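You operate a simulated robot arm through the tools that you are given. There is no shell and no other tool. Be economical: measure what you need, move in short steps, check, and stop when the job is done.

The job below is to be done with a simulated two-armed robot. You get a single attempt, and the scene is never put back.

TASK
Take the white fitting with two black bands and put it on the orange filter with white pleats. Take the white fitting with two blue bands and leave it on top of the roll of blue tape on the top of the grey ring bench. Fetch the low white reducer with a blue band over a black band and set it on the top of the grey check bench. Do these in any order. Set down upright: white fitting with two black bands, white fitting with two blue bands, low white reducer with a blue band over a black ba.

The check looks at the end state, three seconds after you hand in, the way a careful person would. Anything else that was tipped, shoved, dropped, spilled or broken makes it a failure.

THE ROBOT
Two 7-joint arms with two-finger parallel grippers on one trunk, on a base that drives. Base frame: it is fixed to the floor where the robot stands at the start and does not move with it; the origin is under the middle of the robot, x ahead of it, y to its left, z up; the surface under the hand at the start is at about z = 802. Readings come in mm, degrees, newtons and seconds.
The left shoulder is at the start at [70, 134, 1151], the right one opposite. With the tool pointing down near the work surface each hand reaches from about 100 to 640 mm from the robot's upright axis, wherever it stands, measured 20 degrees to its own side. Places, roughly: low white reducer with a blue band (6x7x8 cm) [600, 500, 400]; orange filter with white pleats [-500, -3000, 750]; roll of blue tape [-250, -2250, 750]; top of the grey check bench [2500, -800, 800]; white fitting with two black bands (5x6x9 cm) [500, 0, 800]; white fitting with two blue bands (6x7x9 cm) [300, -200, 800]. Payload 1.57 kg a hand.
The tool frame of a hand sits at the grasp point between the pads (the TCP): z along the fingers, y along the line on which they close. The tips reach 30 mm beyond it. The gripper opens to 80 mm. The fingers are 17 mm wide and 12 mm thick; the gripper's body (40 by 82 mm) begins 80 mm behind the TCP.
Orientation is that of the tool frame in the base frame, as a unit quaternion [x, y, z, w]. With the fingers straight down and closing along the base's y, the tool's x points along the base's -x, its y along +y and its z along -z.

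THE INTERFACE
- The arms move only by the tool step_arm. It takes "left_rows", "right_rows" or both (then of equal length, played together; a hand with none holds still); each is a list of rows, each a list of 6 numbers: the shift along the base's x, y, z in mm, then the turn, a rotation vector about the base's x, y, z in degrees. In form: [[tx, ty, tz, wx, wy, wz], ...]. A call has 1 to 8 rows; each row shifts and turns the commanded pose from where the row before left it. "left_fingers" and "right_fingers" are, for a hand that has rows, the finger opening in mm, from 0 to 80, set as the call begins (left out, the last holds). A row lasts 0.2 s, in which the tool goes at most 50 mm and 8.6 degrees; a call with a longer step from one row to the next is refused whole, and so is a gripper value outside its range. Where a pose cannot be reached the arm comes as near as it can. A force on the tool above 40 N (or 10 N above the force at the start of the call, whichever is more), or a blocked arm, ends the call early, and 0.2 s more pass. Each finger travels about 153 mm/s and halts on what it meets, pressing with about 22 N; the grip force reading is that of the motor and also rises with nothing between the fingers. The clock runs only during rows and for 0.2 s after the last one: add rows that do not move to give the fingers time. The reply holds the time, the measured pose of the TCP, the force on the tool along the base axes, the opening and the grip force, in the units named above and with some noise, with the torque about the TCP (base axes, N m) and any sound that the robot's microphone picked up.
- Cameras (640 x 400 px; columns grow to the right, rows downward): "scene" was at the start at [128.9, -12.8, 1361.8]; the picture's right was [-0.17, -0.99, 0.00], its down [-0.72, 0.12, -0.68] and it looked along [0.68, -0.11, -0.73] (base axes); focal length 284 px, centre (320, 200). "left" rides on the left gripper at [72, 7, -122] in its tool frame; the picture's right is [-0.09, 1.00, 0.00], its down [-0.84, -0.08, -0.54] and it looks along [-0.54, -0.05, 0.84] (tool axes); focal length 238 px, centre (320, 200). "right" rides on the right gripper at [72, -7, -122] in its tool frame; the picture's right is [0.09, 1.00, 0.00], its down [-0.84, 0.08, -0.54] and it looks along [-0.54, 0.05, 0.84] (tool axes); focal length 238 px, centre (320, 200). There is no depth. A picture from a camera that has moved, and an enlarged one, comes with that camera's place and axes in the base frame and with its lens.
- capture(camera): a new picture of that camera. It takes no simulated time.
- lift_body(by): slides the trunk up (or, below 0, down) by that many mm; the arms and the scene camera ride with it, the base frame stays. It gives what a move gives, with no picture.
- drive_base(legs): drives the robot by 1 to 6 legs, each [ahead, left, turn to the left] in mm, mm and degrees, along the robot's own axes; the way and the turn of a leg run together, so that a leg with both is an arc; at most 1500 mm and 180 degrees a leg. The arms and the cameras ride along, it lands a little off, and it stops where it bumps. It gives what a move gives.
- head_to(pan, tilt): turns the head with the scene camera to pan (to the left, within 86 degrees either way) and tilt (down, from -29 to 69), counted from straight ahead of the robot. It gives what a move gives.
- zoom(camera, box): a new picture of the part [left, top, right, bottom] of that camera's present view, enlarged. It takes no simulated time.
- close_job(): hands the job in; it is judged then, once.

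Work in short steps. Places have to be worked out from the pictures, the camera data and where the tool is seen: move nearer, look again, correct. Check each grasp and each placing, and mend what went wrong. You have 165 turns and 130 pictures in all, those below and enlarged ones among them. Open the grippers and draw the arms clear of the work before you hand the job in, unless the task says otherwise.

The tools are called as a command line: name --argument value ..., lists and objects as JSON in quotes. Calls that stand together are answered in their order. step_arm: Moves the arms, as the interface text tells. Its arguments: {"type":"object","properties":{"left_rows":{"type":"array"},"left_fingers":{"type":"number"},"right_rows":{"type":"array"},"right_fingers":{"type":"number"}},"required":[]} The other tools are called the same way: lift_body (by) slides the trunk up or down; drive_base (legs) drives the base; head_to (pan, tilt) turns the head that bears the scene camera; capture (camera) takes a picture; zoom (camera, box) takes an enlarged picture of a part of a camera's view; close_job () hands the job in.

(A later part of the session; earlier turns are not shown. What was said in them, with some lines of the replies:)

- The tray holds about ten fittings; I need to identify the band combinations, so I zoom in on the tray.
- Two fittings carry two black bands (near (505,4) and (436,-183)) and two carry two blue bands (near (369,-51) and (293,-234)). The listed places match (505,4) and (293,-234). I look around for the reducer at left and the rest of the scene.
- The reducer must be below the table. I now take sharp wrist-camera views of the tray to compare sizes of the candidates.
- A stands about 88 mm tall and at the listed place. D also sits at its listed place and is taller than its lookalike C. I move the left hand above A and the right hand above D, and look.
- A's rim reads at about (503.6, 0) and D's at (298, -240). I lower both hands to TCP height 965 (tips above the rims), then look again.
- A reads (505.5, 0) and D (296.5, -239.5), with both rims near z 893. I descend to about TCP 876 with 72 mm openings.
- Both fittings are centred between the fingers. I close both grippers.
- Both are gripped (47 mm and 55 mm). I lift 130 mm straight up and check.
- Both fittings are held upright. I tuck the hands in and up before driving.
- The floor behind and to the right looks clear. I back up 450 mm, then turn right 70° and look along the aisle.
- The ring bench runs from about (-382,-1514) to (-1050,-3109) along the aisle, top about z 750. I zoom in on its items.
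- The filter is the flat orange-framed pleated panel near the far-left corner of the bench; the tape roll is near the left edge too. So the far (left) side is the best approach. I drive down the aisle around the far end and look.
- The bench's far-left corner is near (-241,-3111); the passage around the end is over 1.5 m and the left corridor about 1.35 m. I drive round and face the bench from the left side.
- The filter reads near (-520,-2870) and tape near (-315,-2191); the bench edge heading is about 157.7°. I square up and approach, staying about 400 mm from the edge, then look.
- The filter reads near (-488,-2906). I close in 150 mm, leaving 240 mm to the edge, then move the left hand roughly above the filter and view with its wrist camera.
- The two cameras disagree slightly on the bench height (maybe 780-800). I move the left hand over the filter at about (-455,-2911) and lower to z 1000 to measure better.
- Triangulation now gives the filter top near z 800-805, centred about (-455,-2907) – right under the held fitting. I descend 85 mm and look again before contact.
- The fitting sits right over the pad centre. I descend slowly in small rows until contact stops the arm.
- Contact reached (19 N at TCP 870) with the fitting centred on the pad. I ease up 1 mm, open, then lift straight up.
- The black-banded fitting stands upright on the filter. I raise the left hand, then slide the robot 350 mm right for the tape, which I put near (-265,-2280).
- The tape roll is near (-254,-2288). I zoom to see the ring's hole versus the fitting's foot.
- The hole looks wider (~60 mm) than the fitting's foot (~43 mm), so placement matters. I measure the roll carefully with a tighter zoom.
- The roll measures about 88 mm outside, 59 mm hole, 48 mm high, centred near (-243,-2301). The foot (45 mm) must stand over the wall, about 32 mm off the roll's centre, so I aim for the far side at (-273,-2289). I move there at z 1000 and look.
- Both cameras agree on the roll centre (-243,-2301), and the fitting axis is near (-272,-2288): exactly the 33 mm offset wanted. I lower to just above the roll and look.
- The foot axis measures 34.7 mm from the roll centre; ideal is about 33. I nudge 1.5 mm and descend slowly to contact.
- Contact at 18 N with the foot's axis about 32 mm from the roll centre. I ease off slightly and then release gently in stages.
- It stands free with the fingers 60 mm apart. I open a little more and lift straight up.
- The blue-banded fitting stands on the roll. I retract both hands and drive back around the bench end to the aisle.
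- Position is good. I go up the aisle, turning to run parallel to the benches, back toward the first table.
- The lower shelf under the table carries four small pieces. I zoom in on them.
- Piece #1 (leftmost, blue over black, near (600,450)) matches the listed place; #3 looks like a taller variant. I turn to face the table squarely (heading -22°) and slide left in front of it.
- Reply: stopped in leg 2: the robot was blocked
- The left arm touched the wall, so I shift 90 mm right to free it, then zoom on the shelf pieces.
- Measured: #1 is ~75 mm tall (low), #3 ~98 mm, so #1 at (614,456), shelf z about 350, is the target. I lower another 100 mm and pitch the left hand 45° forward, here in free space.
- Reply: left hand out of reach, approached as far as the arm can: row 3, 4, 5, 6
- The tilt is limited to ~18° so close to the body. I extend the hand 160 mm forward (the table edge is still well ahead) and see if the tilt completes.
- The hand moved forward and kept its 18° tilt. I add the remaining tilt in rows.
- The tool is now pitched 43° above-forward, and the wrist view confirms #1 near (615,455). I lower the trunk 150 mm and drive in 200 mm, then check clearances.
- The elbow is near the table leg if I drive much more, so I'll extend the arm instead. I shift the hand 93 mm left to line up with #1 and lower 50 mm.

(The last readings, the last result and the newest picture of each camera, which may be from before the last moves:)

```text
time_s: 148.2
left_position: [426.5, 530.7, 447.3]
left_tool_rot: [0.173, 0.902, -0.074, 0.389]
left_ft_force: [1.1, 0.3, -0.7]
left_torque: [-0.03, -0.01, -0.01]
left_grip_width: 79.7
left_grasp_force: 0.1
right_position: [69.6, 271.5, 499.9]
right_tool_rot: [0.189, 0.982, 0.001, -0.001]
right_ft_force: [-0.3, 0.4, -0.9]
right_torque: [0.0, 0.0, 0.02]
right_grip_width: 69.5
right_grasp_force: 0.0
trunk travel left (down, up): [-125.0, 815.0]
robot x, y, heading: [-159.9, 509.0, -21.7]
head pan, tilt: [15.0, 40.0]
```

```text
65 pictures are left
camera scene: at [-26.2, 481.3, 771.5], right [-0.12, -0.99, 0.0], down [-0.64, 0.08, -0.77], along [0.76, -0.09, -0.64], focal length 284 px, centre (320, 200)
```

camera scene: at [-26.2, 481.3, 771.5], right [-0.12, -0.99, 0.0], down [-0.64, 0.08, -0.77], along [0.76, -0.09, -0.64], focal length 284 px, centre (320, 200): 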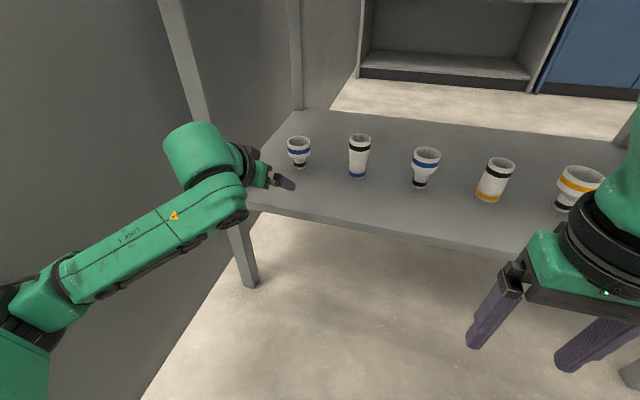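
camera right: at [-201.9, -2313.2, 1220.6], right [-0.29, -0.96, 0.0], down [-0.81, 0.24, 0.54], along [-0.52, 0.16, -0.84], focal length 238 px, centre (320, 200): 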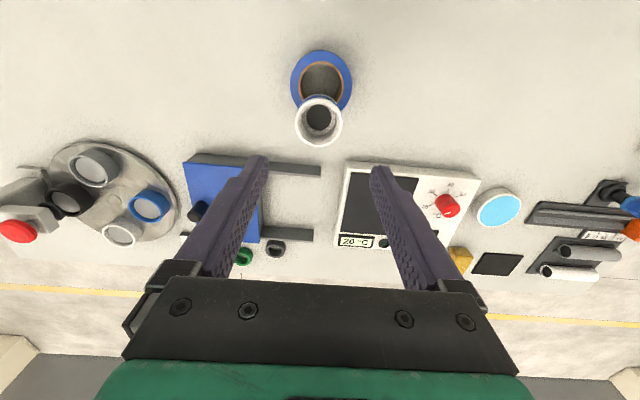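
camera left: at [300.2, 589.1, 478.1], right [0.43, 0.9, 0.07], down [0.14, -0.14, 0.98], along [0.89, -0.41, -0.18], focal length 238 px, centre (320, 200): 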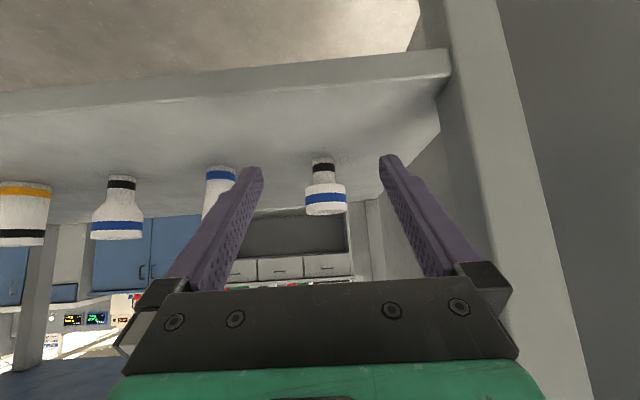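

The forearm would pass close to the table leg. I yaw the tool 22° to the left and shift it right so that it approaches #1 along +x, away from the leg.

step_arm --left_rows '[[-5, -19, 0, 0, 0, 5.4], [-5, -19, 0, 0, 0, 5.4], [0, -19, 0, 0, 0, 5.4], [0, -18, 0, 0, 0, 5.4], [0, 0, 0, 0, 0, 0]]'

capture --camera "left"

capture --camera "scene"

```text
time_s: 149.4
left_position: [417.3, 456.3, 446.3]
left_tool_rot: [0.001, 0.918, 0.0, 0.396]
left_ft_force: [-0.7, -0.8, 0.3]
left_torque: [-0.01, 0.0, 0.02]
left_grip_width: 80.1
left_grasp_force: 0.1
right_position: [70.1, 271.3, 499.3]
right_tool_rot: [0.189, 0.982, 0.0, 0.0]
right_ft_force: [-0.3, -1.3, -0.8]
right_torque: [-0.02, -0.01, 0.02]
right_grip_width: 69.9
right_grasp_force: 0.1
trunk travel left (down, up): [-125.0, 815.0]
robot x, y, heading: [-159.6, 508.9, -21.7]
head pan, tilt: [15.0, 40.0]
```

```text
64 pictures are left
camera left: at [277.6, 463.0, 477.3], right [0.07, 1.0, 0.07], down [0.18, -0.08, 0.98], along [0.98, -0.05, -0.19], focal length 238 px, centre (320, 200)
```

left: 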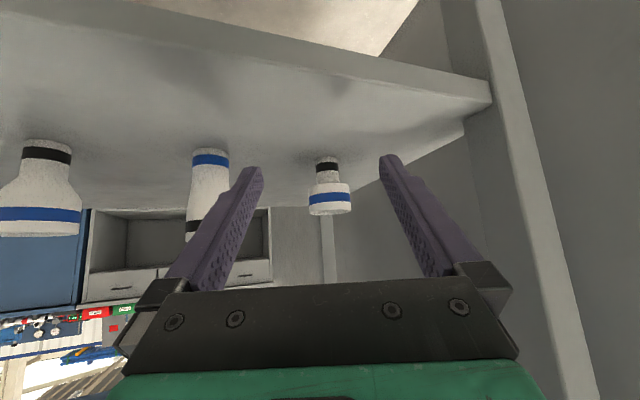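

```text
63 pictures are left
camera scene: at [-26.2, 481.2, 771.5], right [-0.12, -0.99, 0.0], down [-0.64, 0.08, -0.77], along [0.76, -0.09, -0.64], focal length 284 px, centre (320, 200)
```

scene: 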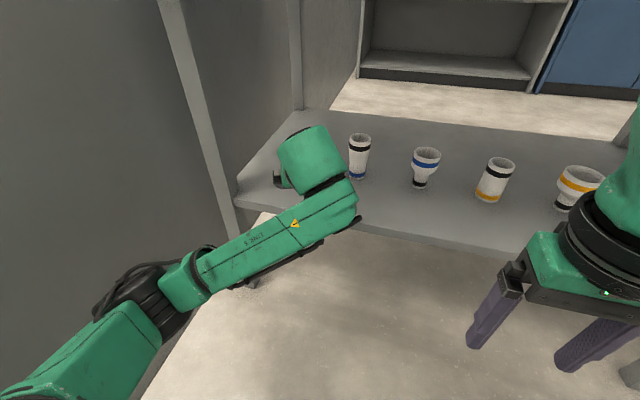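

#1 is straight ahead at y about 457, rim top near z 430. I advance 120 mm and check alignment.

step_arm --left_rows '[[40, 0, 0, 0, 0, 0], [40, 0, 0, 0, 0, 0], [40, 0, 0, 0, 0, 0], [0, 0, 0, 0, 0, 0]]'

capture --camera "left"

capture --camera "scene"

```text
time_s: 150.4
left_position: [538.6, 455.3, 444.4]
left_tool_rot: [0.003, 0.918, 0.0, 0.397]
left_ft_force: [-0.2, -0.2, -0.6]
left_torque: [-0.01, -0.03, 0.03]
left_grip_width: 80.0
left_grasp_force: 0.0
right_position: [69.9, 271.5, 499.0]
right_tool_rot: [0.189, 0.982, 0.001, 0.0]
right_ft_force: [-0.4, -1.4, 0.2]
right_torque: [-0.01, 0.02, 0.03]
right_grip_width: 69.8
right_grasp_force: 0.0
trunk travel left (down, up): [-125.0, 815.0]
robot x, y, heading: [-156.5, 506.4, -21.9]
head pan, tilt: [15.0, 40.0]
```

```text
62 pictures are left
camera left: at [399.9, 461.9, 476.5], right [0.07, 1.0, 0.07], down [0.18, -0.08, 0.98], along [0.98, -0.05, -0.19], focal length 238 px, centre (320, 200)
```

left: 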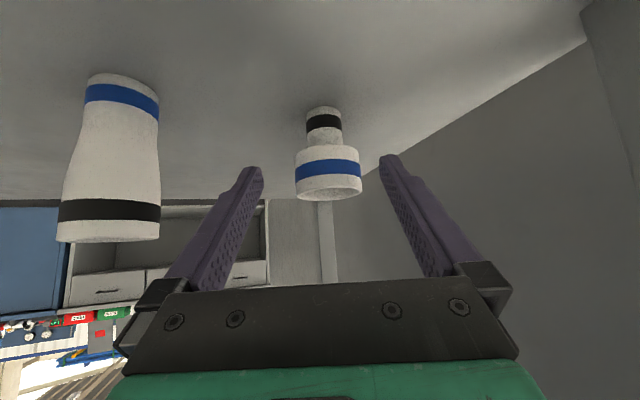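

```text
61 pictures are left
camera scene: at [-26.2, 481.2, 771.5], right [-0.12, -0.99, 0.0], down [-0.64, 0.08, -0.77], along [0.76, -0.09, -0.64], focal length 284 px, centre (320, 200)
```

scene: 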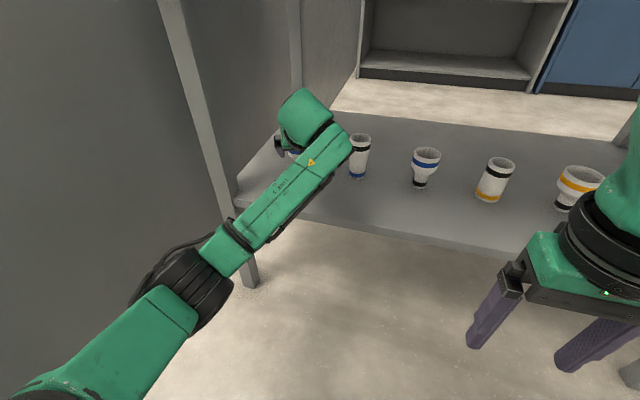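

The rim is at about (611,460). I advance 72 mm with a 4 mm left correction, lower 36 mm, and look before closing.

step_arm --left_rows '[[18, 2, 0, 0, 0, 0], [18, 2, 0, 0, 0, 0], [18, 0, 0, 0, 0, 0], [18, 0, 0, 0, 0, 0], [0, 0, -12, 0, 0, 0], [0, 0, -12, 0, 0, 0], [0, 0, -12, 0, 0, 0], [0, 0, 0, 0, 0, 0]]'

capture --camera "left"

capture --camera "scene"

```text
time_s: 152.2
left_position: [608.4, 456.6, 409.8]
left_tool_rot: [0.003, 0.918, -0.002, 0.396]
left_ft_force: [-0.1, 0.6, -0.5]
left_torque: [0.0, 0.01, -0.01]
left_grip_width: 80.0
left_grasp_force: 0.1
right_position: [70.8, 270.5, 499.3]
right_tool_rot: [0.189, 0.982, 0.0, 0.0]
right_ft_force: [0.0, -0.5, 0.0]
right_torque: [0.0, 0.03, -0.01]
right_grip_width: 69.9
right_grasp_force: 0.2
trunk travel left (down, up): [-125.0, 815.0]
robot x, y, heading: [-159.7, 504.8, -21.9]
head pan, tilt: [15.0, 40.0]
```

```text
60 pictures are left
camera left: at [469.9, 464.9, 441.5], right [0.07, 1.0, 0.07], down [0.18, -0.08, 0.98], along [0.98, -0.05, -0.19], focal length 238 px, centre (320, 200)
```

left: 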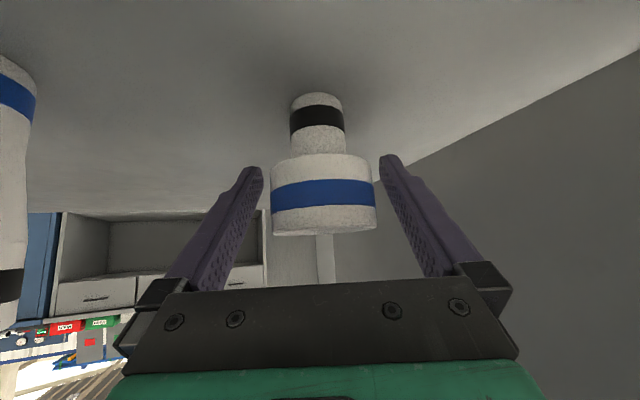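

```text
59 pictures are left
camera scene: at [-26.2, 481.2, 771.5], right [-0.12, -0.99, 0.0], down [-0.64, 0.08, -0.77], along [0.76, -0.09, -0.64], focal length 284 px, centre (320, 200)
```

scene: 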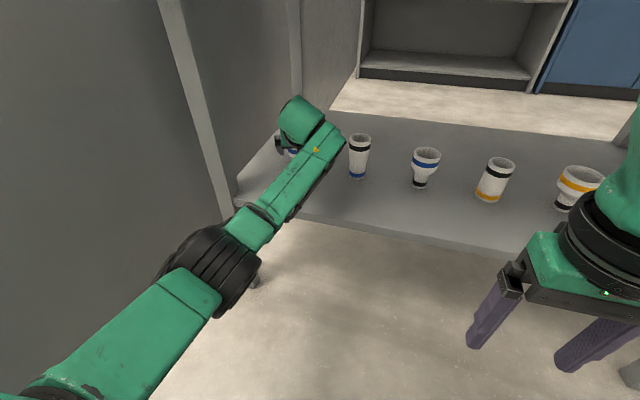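

The reducer is centred between the fingers with the TCP on its blue band. I close the left gripper.

step_arm --left_rows '[[0, 2, 0, 0, 0, 0], [0, 0, 0, 0, 0, 0], [0, 0, 0, 0, 0, 0], [0, 0, 0, 0, 0, 0]]' --left_fingers 40

capture --camera "left"

```text
time_s: 153.2
left_position: [607.5, 460.7, 409.6]
left_tool_rot: [0.001, 0.919, 0.0, 0.395]
left_ft_force: [-1.2, -0.5, -0.1]
left_torque: [0.03, 0.02, 0.02]
left_grip_width: 54.8
left_grasp_force: 21.9
right_position: [70.6, 271.3, 498.1]
right_tool_rot: [0.189, 0.982, 0.001, 0.0]
right_ft_force: [0.7, -0.4, 0.4]
right_torque: [-0.01, -0.02, 0.04]
right_grip_width: 69.9
right_grasp_force: 0.0
trunk travel left (down, up): [-125.0, 815.0]
robot x, y, heading: [-157.9, 513.0, -21.5]
head pan, tilt: [15.0, 40.0]
```

```text
58 pictures are left
camera left: at [469.6, 467.4, 441.8], right [0.07, 1.0, 0.07], down [0.18, -0.08, 0.98], along [0.98, -0.05, -0.19], focal length 238 px, centre (320, 200)
```

left: 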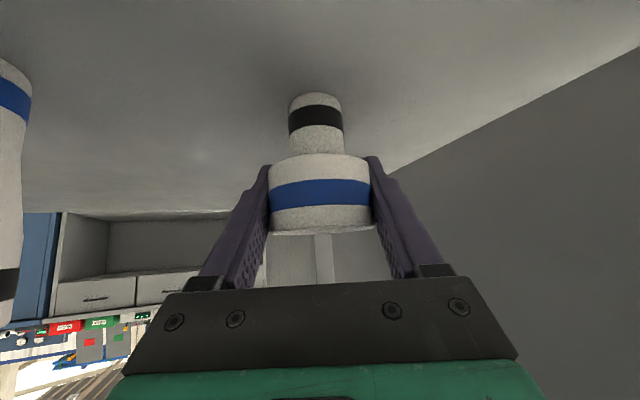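

Gripped at 55 mm. I lift 45 mm then back it straight out of the shelf.

step_arm --left_rows '[[0, 0, 10, 0, 0, 0], [0, 0, 17, 0, 0, 0], [0, 0, 18, 0, 0, 0], [-30, 0, 0, 0, 0, 0], [-40, 0, 0, 0, 0, 0], [-40, 0, 0, 0, 0, 0], [-40, 0, 0, 0, 0, 0], [-40, 0, 0, 0, 0, 0]]'

capture --camera "left"

capture --camera "scene"

```text
time_s: 155.0
left_position: [417.8, 461.8, 457.2]
left_tool_rot: [0.001, 0.919, 0.001, 0.395]
left_ft_force: [-0.3, 0.7, -1.0]
left_torque: [-0.01, -0.04, 0.01]
left_grip_width: 55.0
left_grasp_force: 22.3
right_position: [70.3, 271.0, 500.2]
right_tool_rot: [0.188, 0.982, -0.001, 0.0]
right_ft_force: [-0.1, -0.9, -0.3]
right_torque: [0.01, 0.0, -0.02]
right_grip_width: 70.1
right_grasp_force: 0.0
trunk travel left (down, up): [-125.0, 815.0]
robot x, y, heading: [-160.2, 510.7, -21.6]
head pan, tilt: [15.0, 40.0]
```

```text
57 pictures are left
camera left: at [279.3, 469.5, 487.2], right [0.07, 1.0, 0.07], down [0.18, -0.08, 0.98], along [0.98, -0.05, -0.19], focal length 238 px, centre (320, 200)
```

left: 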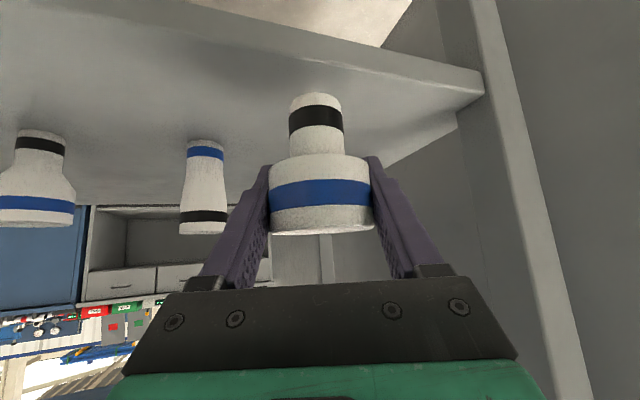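

```text
56 pictures are left
camera scene: at [-26.1, 481.2, 771.5], right [-0.12, -0.99, 0.0], down [-0.64, 0.08, -0.77], along [0.76, -0.09, -0.64], focal length 284 px, centre (320, 200)
```

scene: 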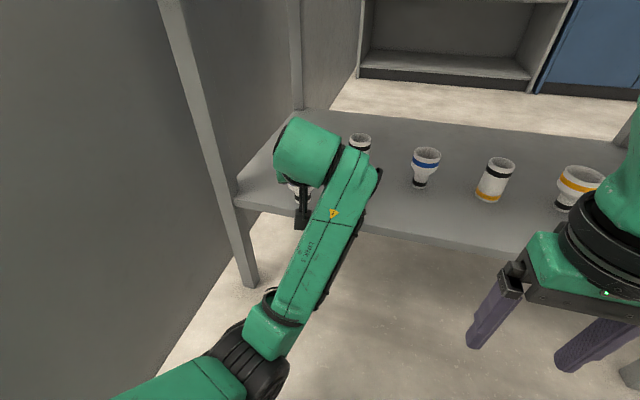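

The reducer is held upright. I back away from the table 400 mm and raise the trunk to full working height.

drive_base --legs '[[-400, 0, 0]]'

lift_body --by 600

drive_base --legs '[[-54, -729, 0], [0, 0, -90]]'

head_to --pan 10 --tilt 25

capture --camera "scene"

```text
time_s: 157.4
left_position: [48.9, 607.4, 456.0]
left_tool_rot: [0.005, 0.918, -0.002, 0.396]
left_ft_force: [0.7, -0.5, -1.1]
left_torque: [-0.04, 0.02, 0.01]
left_grip_width: 54.7
left_grasp_force: 22.4
right_position: [-299.9, 418.4, 499.5]
right_tool_rot: [0.192, 0.981, -0.001, 0.0]
right_ft_force: [-0.7, -0.4, 0.4]
right_torque: [0.0, -0.04, -0.01]
right_grip_width: 70.2
right_grasp_force: 0.1
trunk travel left (down, up): [-125.0, 815.0]
robot x, y, heading: [-526.6, 653.9, -22.1]
head pan, tilt: [15.0, 40.0]
```

```text
refused: 600 is not a number from -400 to 400
```

```text
time_s: 165.2
left_position: [-894.1, -572.4, 455.1]
left_tool_rot: [0.649, 0.65, -0.279, 0.28]
left_ft_force: [-0.1, 0.8, -1.0]
left_torque: [0.02, -0.01, 0.01]
left_grip_width: 54.5
left_grasp_force: 21.9
right_position: [-1087.7, -224.9, 500.3]
right_tool_rot: [0.827, 0.562, 0.0, -0.001]
right_ft_force: [0.5, 0.9, -0.3]
right_torque: [-0.01, -0.01, 0.0]
right_grip_width: 70.1
right_grasp_force: 0.0
trunk travel left (down, up): [-125.0, 815.0]
robot x, y, heading: [-850.8, 3.1, -111.6]
head pan, tilt: [15.0, 40.0]
```

```text
time_s: 166.0
left_position: [-893.7, -572.6, 455.6]
left_tool_rot: [0.648, 0.651, -0.279, 0.28]
left_ft_force: [0.6, 0.3, 0.0]
left_torque: [-0.01, -0.02, 0.01]
left_grip_width: 54.4
left_grasp_force: 22.0
right_position: [-1087.7, -225.3, 499.2]
right_tool_rot: [0.826, 0.563, 0.0, 0.0]
right_ft_force: [0.1, 1.0, 0.2]
right_torque: [0.03, -0.03, 0.03]
right_grip_width: 70.3
right_grasp_force: 0.0
trunk travel left (down, up): [-125.0, 815.0]
robot x, y, heading: [-851.9, 5.5, -111.4]
head pan, tilt: [10.0, 25.0]
```

```text
55 pictures are left
camera scene: at [-888.1, -132.9, 794.7], right [-0.98, 0.2, 0.0], down [0.08, 0.42, -0.91], along [-0.18, -0.89, -0.42], focal length 284 px, centre (320, 200)
```

scene: 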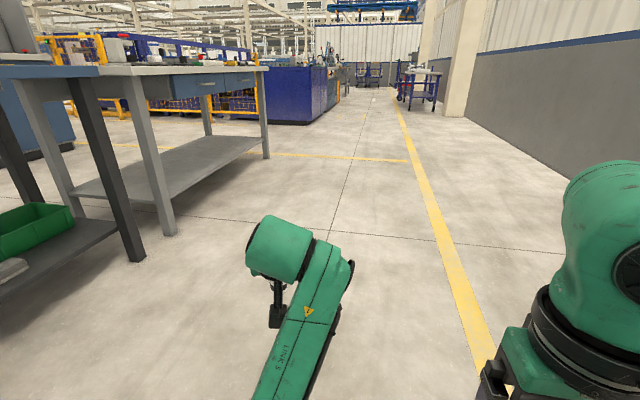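

The lift was refused (max 400 per call), but the drive went fine. I raise in two moves, then drive down the aisle.

lift_body --by 400

lift_body --by 200

drive_base --legs '[[1324, 199, 0], [901, 20, 0], [901, 20, 0], [0, 0, 90]]'

head_to --pan 0 --tilt 25

capture --camera "scene"

```text
time_s: 169.8
left_position: [-894.0, -572.6, 856.4]
left_tool_rot: [0.649, 0.65, -0.279, 0.281]
left_ft_force: [0.4, 0.1, -0.2]
left_torque: [0.01, 0.0, 0.03]
left_grip_width: 54.5
left_grasp_force: 21.6
right_position: [-1087.8, -225.5, 899.3]
right_tool_rot: [0.826, 0.564, 0.001, 0.0]
right_ft_force: [-0.4, -0.2, -0.1]
right_torque: [0.0, 0.0, 0.01]
right_grip_width: 69.9
right_grasp_force: 0.0
trunk travel left (down, up): [-525.0, 415.0]
robot x, y, heading: [-849.9, 6.3, -111.3]
head pan, tilt: [10.0, 25.0]
```

```text
time_s: 172.0
left_position: [-895.1, -572.9, 1055.6]
left_tool_rot: [0.648, 0.651, -0.278, 0.281]
left_ft_force: [-0.8, 0.0, 0.1]
left_torque: [-0.01, 0.02, 0.01]
left_grip_width: 54.1
left_grasp_force: 22.5
right_position: [-1086.6, -225.5, 1098.3]
right_tool_rot: [0.826, 0.564, 0.0, 0.0]
right_ft_force: [0.4, 0.1, 0.0]
right_torque: [-0.01, 0.01, -0.02]
right_grip_width: 69.8
right_grasp_force: 0.0
trunk travel left (down, up): [-725.0, 215.0]
robot x, y, heading: [-846.7, 4.3, -111.6]
head pan, tilt: [10.0, 25.0]
```

```text
time_s: 190.9
left_position: [-1190.7, -3009.6, 1056.1]
left_tool_rot: [0.016, 0.918, -0.006, 0.396]
left_ft_force: [0.2, 0.6, -0.6]
left_torque: [0.02, 0.02, 0.01]
left_grip_width: 54.6
left_grasp_force: 21.7
right_position: [-1544.5, -3188.3, 1099.5]
right_tool_rot: [0.204, 0.979, 0.0, 0.0]
right_ft_force: [0.4, -0.4, 0.7]
right_torque: [-0.03, 0.0, 0.01]
right_grip_width: 70.2
right_grasp_force: 0.1
trunk travel left (down, up): [-725.0, 215.0]
robot x, y, heading: [-1765.2, -2945.5, -23.6]
head pan, tilt: [10.0, 25.0]
```

```text
time_s: 191.6
left_position: [-1190.2, -3009.2, 1055.9]
left_tool_rot: [0.017, 0.918, -0.007, 0.396]
left_ft_force: [-0.1, -0.5, -0.5]
left_torque: [-0.01, 0.0, 0.0]
left_grip_width: 54.3
left_grasp_force: 22.1
right_position: [-1544.8, -3189.6, 1098.5]
right_tool_rot: [0.204, 0.979, 0.0, 0.001]
right_ft_force: [0.9, 0.0, 0.6]
right_torque: [0.0, -0.01, 0.02]
right_grip_width: 69.8
right_grasp_force: 0.1
trunk travel left (down, up): [-725.0, 215.0]
robot x, y, heading: [-1768.2, -2943.7, -23.5]
head pan, tilt: [0.0, 25.0]
```

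```text
54 pictures are left
camera scene: at [-1634.0, -3000.5, 1394.8], right [-0.4, -0.92, 0.0], down [-0.39, 0.17, -0.91], along [0.83, -0.36, -0.42], focal length 284 px, centre (320, 200)
```

scene: 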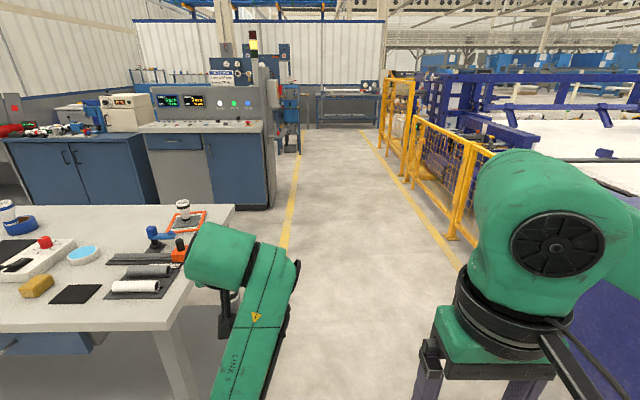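

Both placed fittings are visible, still standing. I continue around the bench end and up the corridor, then look for the check bench.

drive_base --legs '[[599, -455, 0], [788, 70, 0], [754, 273, 0], [0, 0, 91.5], [700, 0, 0]]'

head_to --pan -20 --tilt 20

capture --camera "scene"

```text
time_s: 210.7
left_position: [481.9, -2736.4, 1055.7]
left_tool_rot: [-0.642, 0.658, 0.276, 0.282]
left_ft_force: [-0.6, -1.1, -1.2]
left_torque: [0.01, -0.01, -0.01]
left_grip_width: 54.2
left_grasp_force: 22.1
right_position: [666.1, -3087.8, 1098.9]
right_tool_rot: [-0.554, 0.833, 0.0, 0.0]
right_ft_force: [0.9, 0.2, 0.3]
right_torque: [-0.04, 0.0, 0.02]
right_grip_width: 70.1
right_grasp_force: 0.0
trunk travel left (down, up): [-725.0, 215.0]
robot x, y, heading: [424.0, -3311.4, 67.2]
head pan, tilt: [0.0, 25.0]
```

```text
time_s: 211.5
left_position: [482.4, -2735.8, 1057.1]
left_tool_rot: [-0.642, 0.657, 0.277, 0.283]
left_ft_force: [-0.9, 0.3, -0.7]
left_torque: [0.02, 0.02, -0.03]
left_grip_width: 54.3
left_grasp_force: 22.1
right_position: [665.0, -3087.3, 1099.0]
right_tool_rot: [-0.552, 0.834, 0.0, 0.0]
right_ft_force: [0.4, -0.4, 0.0]
right_torque: [-0.01, -0.02, -0.03]
right_grip_width: 70.2
right_grasp_force: 0.1
trunk travel left (down, up): [-725.0, 215.0]
robot x, y, heading: [424.2, -3314.0, 67.4]
head pan, tilt: [-20.0, 20.0]
```

```text
53 pictures are left
camera scene: at [506.7, -3195.5, 1402.9], right [0.73, -0.68, 0.0], down [-0.23, -0.25, -0.94], along [0.64, 0.69, -0.34], focal length 284 px, centre (320, 200)
```

scene: 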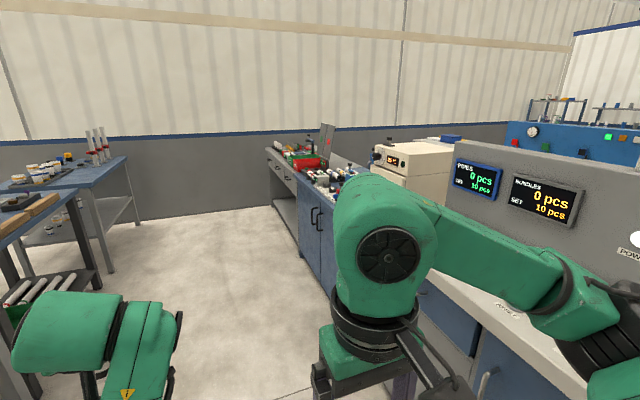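

The check bench is the grey drawer bench beyond the blue bench. The corridor is clear; I drive along it, keeping extra distance, then turn to face the bench.

drive_base --legs '[[1250, 80, 0], [1200, 100, 0], [0, 0, -88]]'

head_to --pan 0 --tilt 35

capture --camera "scene"

```text
time_s: 227.3
left_position: [1784.3, -999.8, 1056.0]
left_tool_rot: [-0.016, 0.918, 0.008, 0.396]
left_ft_force: [0.3, -0.1, -1.1]
left_torque: [-0.02, 0.01, -0.02]
left_grip_width: 54.4
left_grasp_force: 22.3
right_position: [1442.5, -1203.8, 1099.8]
right_tool_rot: [0.171, 0.985, 0.001, 0.0]
right_ft_force: [-0.3, -0.2, -0.1]
right_torque: [0.04, 0.02, 0.03]
right_grip_width: 70.1
right_grasp_force: 0.0
trunk travel left (down, up): [-725.0, 215.0]
robot x, y, heading: [1205.0, -977.3, -19.4]
head pan, tilt: [-20.0, 20.0]
```

```text
time_s: 228.1
left_position: [1783.9, -999.3, 1055.7]
left_tool_rot: [-0.016, 0.919, 0.008, 0.395]
left_ft_force: [-0.8, 0.4, -1.4]
left_torque: [0.0, 0.02, -0.02]
left_grip_width: 54.3
left_grasp_force: 22.3
right_position: [1442.1, -1203.1, 1099.9]
right_tool_rot: [0.17, 0.985, -0.001, 0.0]
right_ft_force: [-0.2, 0.0, 0.1]
right_torque: [0.0, -0.02, 0.0]
right_grip_width: 70.1
right_grasp_force: 0.1
trunk travel left (down, up): [-725.0, 215.0]
robot x, y, heading: [1205.6, -973.6, -19.2]
head pan, tilt: [0.0, 35.0]
```

```text
52 pictures are left
camera scene: at [1336.4, -1020.4, 1379.1], right [-0.34, -0.94, 0.0], down [-0.54, 0.19, -0.82], along [0.77, -0.27, -0.57], focal length 284 px, centre (320, 200)
```

scene: 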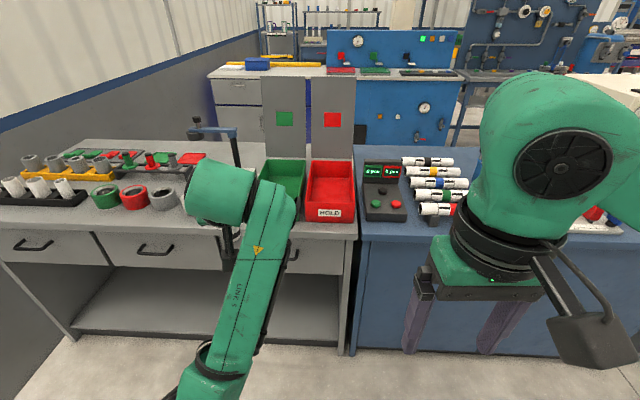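

I see the check bench with gauges, rings and bins. I look closer for a free patch on its top.

head_to --pan 25 --tilt 40

capture --camera "scene"

capture --camera "left"

```text
time_s: 229.0
left_position: [1783.6, -999.3, 1055.3]
left_tool_rot: [-0.016, 0.918, 0.008, 0.396]
left_ft_force: [0.4, 0.5, -0.6]
left_torque: [0.0, 0.04, 0.01]
left_grip_width: 54.5
left_grasp_force: 21.7
right_position: [1442.5, -1203.3, 1097.5]
right_tool_rot: [0.169, 0.986, 0.0, 0.0]
right_ft_force: [-0.4, -0.2, -0.4]
right_torque: [-0.02, 0.02, -0.02]
right_grip_width: 70.0
right_grasp_force: 0.0
trunk travel left (down, up): [-725.0, 215.0]
robot x, y, heading: [1206.7, -976.5, -19.4]
head pan, tilt: [25.0, 40.0]
```

```text
51 pictures are left
camera scene: at [1338.1, -982.9, 1371.5], right [0.09, -1.0, 0.0], down [-0.64, -0.06, -0.77], along [0.76, 0.07, -0.64], focal length 284 px, centre (320, 200)
```

scene: 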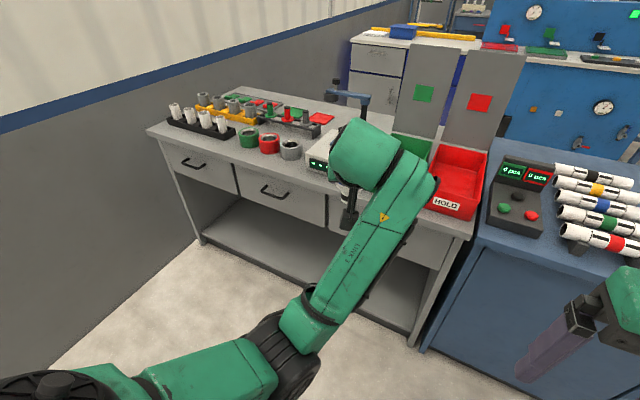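

```text
50 pictures are left
camera left: at [1644.4, -997.9, 1087.0], right [0.03, 1.0, 0.07], down [0.18, -0.07, 0.98], along [0.98, -0.02, -0.19], focal length 238 px, centre (320, 200)
```

left: 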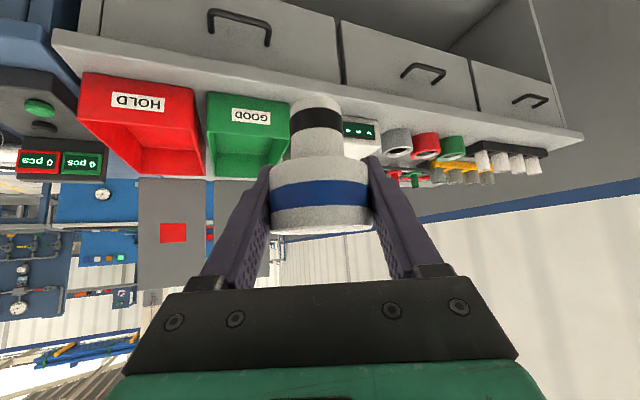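

There's a free strip ~105 mm deep along the front in front of the coloured rings. I aim for about (2222,-708), 48 mm in from the edge, and drive left 420, then ahead 270.

drive_base --legs '[[0, 420, 0], [250, 0, 0]]'

head_to --pan 10 --tilt 45

capture --camera "scene"

capture --camera "left"

```text
time_s: 233.1
left_position: [2166.7, -660.6, 1056.7]
left_tool_rot: [-0.019, 0.918, 0.009, 0.395]
left_ft_force: [-0.8, -0.9, -1.3]
left_torque: [-0.02, 0.02, -0.02]
left_grip_width: 54.2
left_grasp_force: 22.3
right_position: [1826.2, -866.1, 1099.4]
right_tool_rot: [0.166, 0.986, 0.0, 0.001]
right_ft_force: [0.3, 0.4, 0.8]
right_torque: [-0.03, 0.02, 0.0]
right_grip_width: 70.0
right_grasp_force: 0.0
trunk travel left (down, up): [-725.0, 215.0]
robot x, y, heading: [1588.1, -642.4, -19.2]
head pan, tilt: [25.0, 40.0]
```

```text
time_s: 233.9
left_position: [2165.7, -659.8, 1055.1]
left_tool_rot: [-0.02, 0.918, 0.009, 0.396]
left_ft_force: [0.4, 0.3, -0.6]
left_torque: [0.0, 0.04, -0.06]
left_grip_width: 54.4
left_grasp_force: 22.4
right_position: [1828.6, -867.2, 1099.3]
right_tool_rot: [0.165, 0.986, 0.001, 0.0]
right_ft_force: [-0.4, -1.1, 0.9]
right_torque: [-0.01, 0.03, -0.03]
right_grip_width: 70.0
right_grasp_force: 0.0
trunk travel left (down, up): [-725.0, 215.0]
robot x, y, heading: [1586.4, -638.8, -19.1]
head pan, tilt: [10.0, 45.0]
```

```text
49 pictures are left
camera scene: at [1717.7, -669.1, 1364.2], right [-0.16, -0.99, 0.0], down [-0.7, 0.11, -0.71], along [0.7, -0.11, -0.71], focal length 284 px, centre (320, 200)
```

scene: 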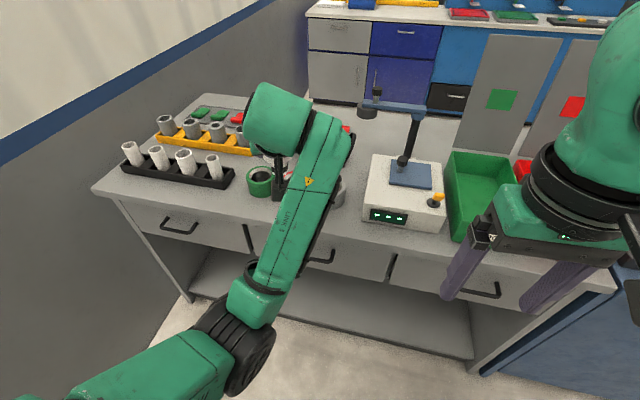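

```text
48 pictures are left
camera left: at [2028.2, -659.9, 1086.8], right [0.02, 1.0, 0.07], down [0.18, -0.07, 0.98], along [0.98, -0.01, -0.19], focal length 238 px, centre (320, 200)
```

left: 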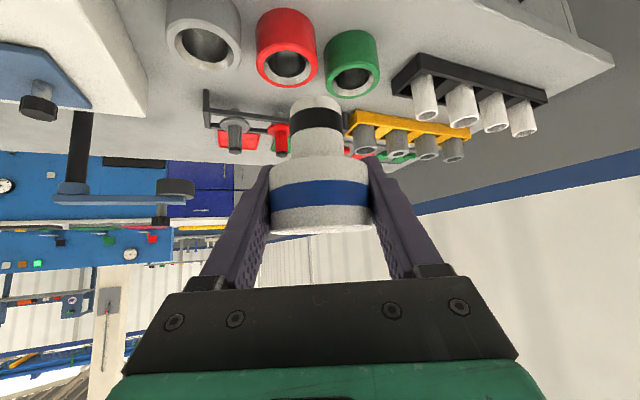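

The free strip in front of the red ring is ~85 mm deep. I target (2228,-677), 42 mm in from the edge, and descend to z 900 first.

step_arm --left_rows '[[15, -4, -30, 0, 0, 0], [15, -4, -40, 0, 0, 0], [16, -4, -40, 0, 0, 0], [16, -5, -40, 0, 0, 0], [0, 0, 0, 0, 0, 0]]'

capture --camera "left"

capture --camera "scene"

```text
time_s: 235.1
left_position: [2227.6, -676.0, 905.9]
left_tool_rot: [-0.02, 0.918, 0.009, 0.395]
left_ft_force: [-0.7, -0.7, -0.6]
left_torque: [-0.02, -0.01, -0.01]
left_grip_width: 54.2
left_grasp_force: 22.5
right_position: [1826.7, -867.4, 1100.1]
right_tool_rot: [0.166, 0.986, 0.0, 0.001]
right_ft_force: [-0.4, 0.3, 0.4]
right_torque: [0.02, -0.01, -0.01]
right_grip_width: 69.8
right_grasp_force: 0.0
trunk travel left (down, up): [-725.0, 215.0]
robot x, y, heading: [1587.2, -640.2, -19.1]
head pan, tilt: [10.0, 45.0]
```

```text
47 pictures are left
camera left: at [2089.2, -676.4, 937.6], right [0.02, 1.0, 0.07], down [0.18, -0.07, 0.98], along [0.98, -0.01, -0.19], focal length 238 px, centre (320, 200)
```

left: 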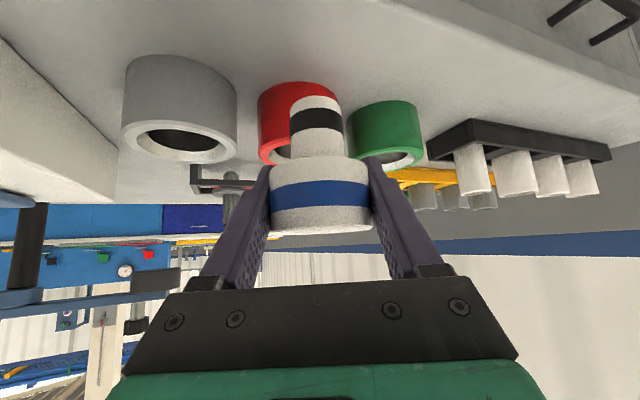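

```text
46 pictures are left
camera scene: at [1716.7, -668.9, 1364.3], right [-0.16, -0.99, 0.0], down [-0.7, 0.11, -0.71], along [0.7, -0.11, -0.71], focal length 284 px, centre (320, 200)
```

scene: 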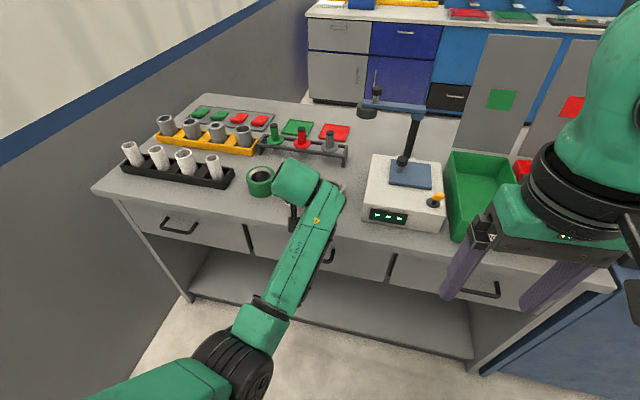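

Clearance to the red ring is about 17 mm. I descend slowly until contact, expected near TCP z 861.

step_arm --left_rows '[[-2, 1, -12, 0, 0, 0], [0, 0, -10, 0, 0, 0], [0, 0, -8, 0, 0, 0], [0, 0, -4, 0, 0, 0], [0, 0, -4, 0, 0, 0], [0, 0, -4, 0, 0, 0], [0, 0, -4, 0, 0, 0], [0, 0, -4, 0, 0, 0]]'

capture --camera "left"

```text
time_s: 236.9
left_position: [2227.2, -675.9, 857.1]
left_tool_rot: [-0.019, 0.918, 0.009, 0.396]
left_ft_force: [0.2, 0.2, -0.4]
left_torque: [0.02, 0.04, -0.01]
left_grip_width: 54.2
left_grasp_force: 22.7
right_position: [1827.1, -867.1, 1099.1]
right_tool_rot: [0.166, 0.986, 0.0, 0.0]
right_ft_force: [-0.5, 0.9, 0.1]
right_torque: [-0.02, -0.01, -0.02]
right_grip_width: 70.1
right_grasp_force: 0.1
trunk travel left (down, up): [-725.0, 215.0]
robot x, y, heading: [1587.1, -639.2, -18.9]
head pan, tilt: [10.0, 45.0]
```

```text
45 pictures are left
camera left: at [2088.2, -675.9, 887.2], right [0.02, 1.0, 0.07], down [0.18, -0.07, 0.98], along [0.98, -0.01, -0.19], focal length 238 px, centre (320, 200)
```

left: 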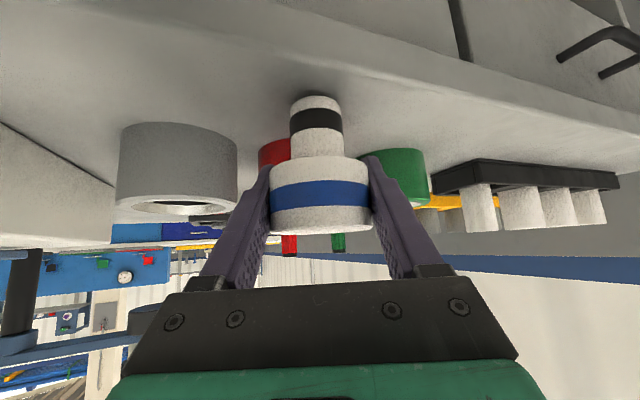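

No contact yet at 857; the bench sits slightly lower. I continue down in 3 mm rows.

step_arm --left_rows '[[0, 0, -3, 0, 0, 0], [0, 0, -3, 0, 0, 0], [0, 0, -3, 0, 0, 0], [0, 0, -3, 0, 0, 0], [0, 0, -3, 0, 0, 0], [0, 0, -3, 0, 0, 0], [0, 0, -3, 0, 0, 0]]'

capture --camera "left"

```text
time_s: 238.5
left_position: [2228.8, -672.2, 838.0]
left_tool_rot: [-0.021, 0.917, 0.012, 0.398]
left_ft_force: [3.2, -0.2, 8.1]
left_torque: [0.0, -0.1, 0.01]
left_grip_width: 54.9
left_grasp_force: 21.8
right_position: [1826.1, -865.5, 1099.9]
right_tool_rot: [0.167, 0.986, 0.0, 0.0]
right_ft_force: [-0.6, 0.1, -0.6]
right_torque: [0.0, -0.01, 0.0]
right_grip_width: 70.3
right_grasp_force: 0.0
trunk travel left (down, up): [-725.0, 215.0]
robot x, y, heading: [1592.5, -639.8, -18.7]
head pan, tilt: [10.0, 45.0]
```

```text
44 pictures are left
camera left: at [2089.5, -672.8, 867.3], right [0.02, 1.0, 0.07], down [0.18, -0.07, 0.98], along [0.98, 0.0, -0.18], focal length 238 px, centre (320, 200)
```

left: 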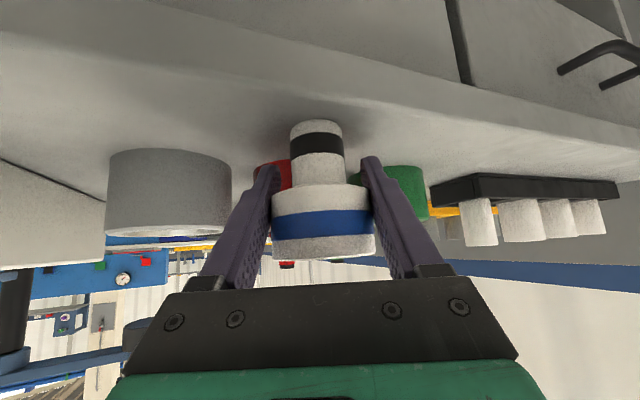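

The foot touched and the reducer slid slightly up within the pads (8 N, TCP 838), so it's resting on the bench. I release it.

step_arm --left_rows '[[0, 0, 0, 0, 0, 0], [0, 0, 0, 0, 0, 0], [0, 0, 0, 0, 0, 0]]' --left_fingers 66

capture --camera "left"

```text
time_s: 239.3
left_position: [2229.9, -672.9, 836.5]
left_tool_rot: [-0.02, 0.917, 0.013, 0.398]
left_ft_force: [0.8, 0.5, -0.8]
left_torque: [0.01, 0.0, 0.03]
left_grip_width: 66.0
left_grasp_force: 0.1
right_position: [1828.2, -866.7, 1099.0]
right_tool_rot: [0.166, 0.986, 0.001, 0.0]
right_ft_force: [-0.2, -0.1, 0.2]
right_torque: [-0.05, -0.02, -0.01]
right_grip_width: 70.1
right_grasp_force: 0.1
trunk travel left (down, up): [-725.0, 215.0]
robot x, y, heading: [1587.2, -639.8, -19.0]
head pan, tilt: [10.0, 45.0]
```

```text
43 pictures are left
camera left: at [2090.3, -673.2, 866.7], right [0.02, 1.0, 0.07], down [0.18, -0.08, 0.98], along [0.98, 0.0, -0.18], focal length 238 px, centre (320, 200)
```

left: 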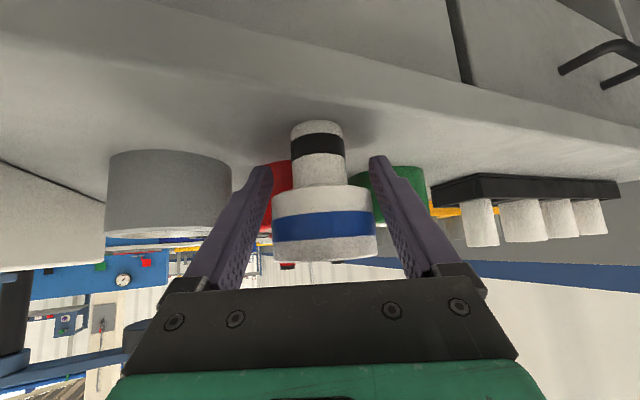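

It stands upright, free of the pads. I withdraw along the tool axis, back and up.

step_arm --left_rows '[[-7.3, -0.4, 6.8, 0, 0, 0], [-14.6, -0.8, 13.7, 0, 0, 0], [-25, -1.4, 24, 0, 0, 0], [-29, -1.6, 27, 0, 0, 0], [-29, -1.6, 35, 0, 0, 0], [-20, 0, 40, 0, 0, 0], [0, 0, 40, 0, 0, 0], [0, 0, 0, 0, 0, 0]]'

capture --camera "left"

capture --camera "scene"

```text
time_s: 240.2
left_position: [2219.9, -639.4, 981.2]
left_tool_rot: [-0.032, 0.869, 0.05, 0.49]
left_ft_force: [-0.2, -0.2, 0.1]
left_torque: [0.03, -0.03, -0.02]
left_grip_width: 66.2
left_grasp_force: 0.1
right_position: [1827.2, -866.0, 1099.3]
right_tool_rot: [0.167, 0.986, 0.0, 0.001]
right_ft_force: [0.8, -0.4, 0.2]
right_torque: [0.02, 0.0, 0.01]
right_grip_width: 70.0
right_grasp_force: 0.1
trunk travel left (down, up): [-725.0, 215.0]
robot x, y, heading: [1590.2, -643.8, -18.9]
head pan, tilt: [10.0, 45.0]
stopped in row 4 (left hand): the arm was blocked; the commanded pose is now the measured one
```

```text
42 pictures are left
camera left: at [2077.9, -647.0, 982.4], right [-0.06, 0.99, 0.13], down [-0.02, -0.13, 0.99], along [1.0, 0.05, 0.03], focal length 238 px, centre (320, 200)
```

left: 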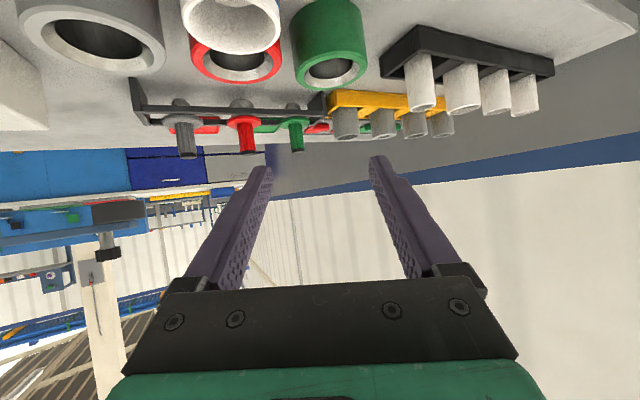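

```text
41 pictures are left
camera scene: at [1716.1, -668.8, 1364.3], right [-0.16, -0.99, 0.0], down [-0.7, 0.11, -0.71], along [0.7, -0.11, -0.71], focal length 284 px, centre (320, 200)
```

scene: 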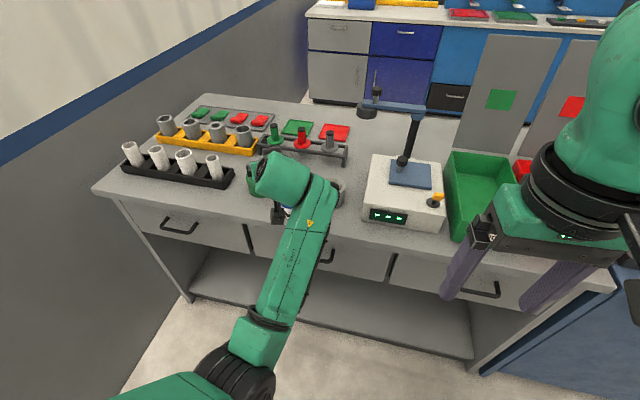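

The withdrawal ended with an arm-blocked stop, but the hand is clear at z 981. I back off 250 mm and inspect the reducer.

drive_base --legs '[[-250, 0, 0]]'

capture --camera "scene"

capture --camera "left"

```text
time_s: 242.1
left_position: [1985.5, -559.6, 979.1]
left_tool_rot: [-0.03, 0.87, 0.048, 0.49]
left_ft_force: [0.3, 0.0, 0.8]
left_torque: [0.03, 0.03, 0.01]
left_grip_width: 66.2
left_grasp_force: 0.2
right_position: [1591.6, -785.6, 1098.3]
right_tool_rot: [0.168, 0.986, 0.0, 0.0]
right_ft_force: [0.7, 0.0, 0.1]
right_torque: [-0.02, 0.02, 0.01]
right_grip_width: 70.0
right_grasp_force: 0.1
trunk travel left (down, up): [-725.0, 215.0]
robot x, y, heading: [1355.5, -562.7, -19.4]
head pan, tilt: [10.0, 45.0]
```

```text
40 pictures are left
camera scene: at [1482.0, -587.8, 1364.1], right [-0.16, -0.99, 0.0], down [-0.7, 0.11, -0.71], along [0.7, -0.11, -0.71], focal length 284 px, centre (320, 200)
```

scene: 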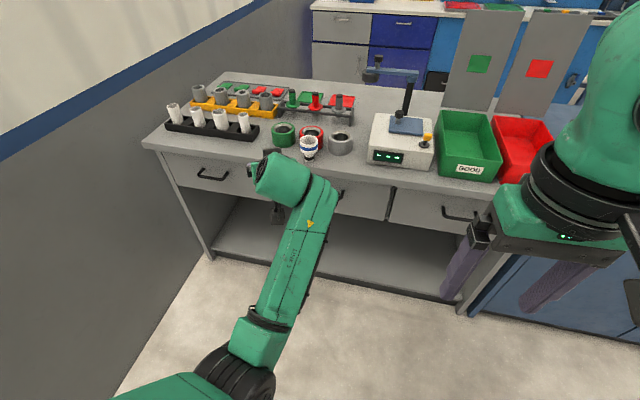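

```text
39 pictures are left
camera left: at [1842.7, -567.1, 981.0], right [-0.05, 0.99, 0.13], down [-0.02, -0.13, 0.99], along [1.0, 0.05, 0.03], focal length 238 px, centre (320, 200)
```

left: 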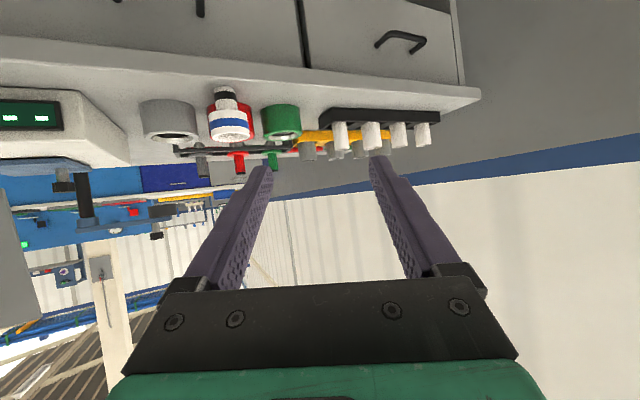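

Now I zoom in to verify the reducer's stance and its neighbours.

zoom --camera "scene" --box '[250, 100, 370, 180]'

zoom --camera "left" --box '[130, 60, 330, 190]'

```text
5.00 times, centred on (310, 140) of scene
camera zoom: at [1482.0, -587.8, 1364.1], right [-0.16, -0.99, 0.0], down [-0.7, 0.11, -0.71], along [0.7, -0.11, -0.71], focal length 1422 px, centre (370, 500)
```

zoom: 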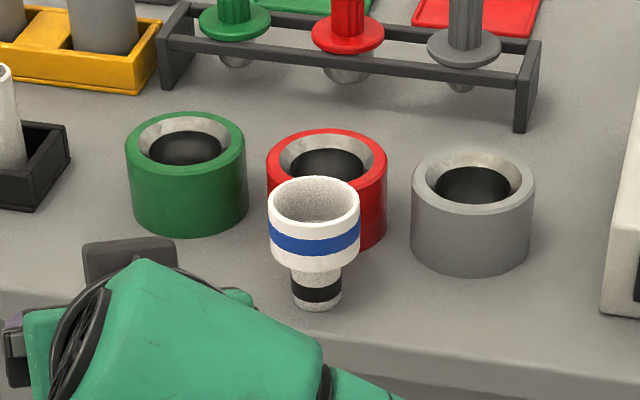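

```text
3.08 times, centred on (230, 125) of left
camera zoom: at [1842.7, -567.1, 981.0], right [-0.05, 0.99, 0.13], down [-0.02, -0.13, 0.99], along [1.0, 0.05, 0.03], focal length 733 px, centre (597, 431)
```

zoom: 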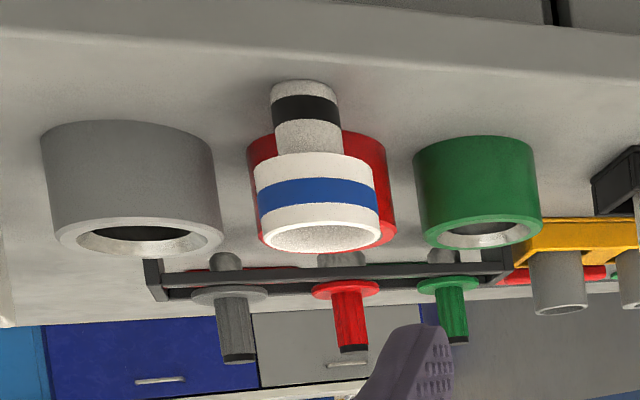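

The reducer stands upright and free on the check bench, and nothing around it moved. The other two fittings were still standing when I last saw them, and both hands are open and clear, so I hand in.

close_job

```text
The job is handed in.
```

I placed all three pieces upright and handed in the job; I don't have the check's verdict yet.

- **White fitting, two black bands:** it stands centred on the orange filter with white pleats.
- **White fitting, two blue bands:** it stands on top of the roll of blue tape. The roll's hole is wider than the fitting's foot, so I set it over the ring wall, about 32 mm off the roll's centre.
- **Low white reducer, blue band over black:** it stands on the front strip of the grey check bench, close in front of the red ring.

I last saw the two fittings on the ring bench when I drove past with the reducer, and both were standing. On the way to the low shelf, the left arm touched the wall once and I backed off; I saw nothing disturbed by it. Both grippers are open and the arms are clear.
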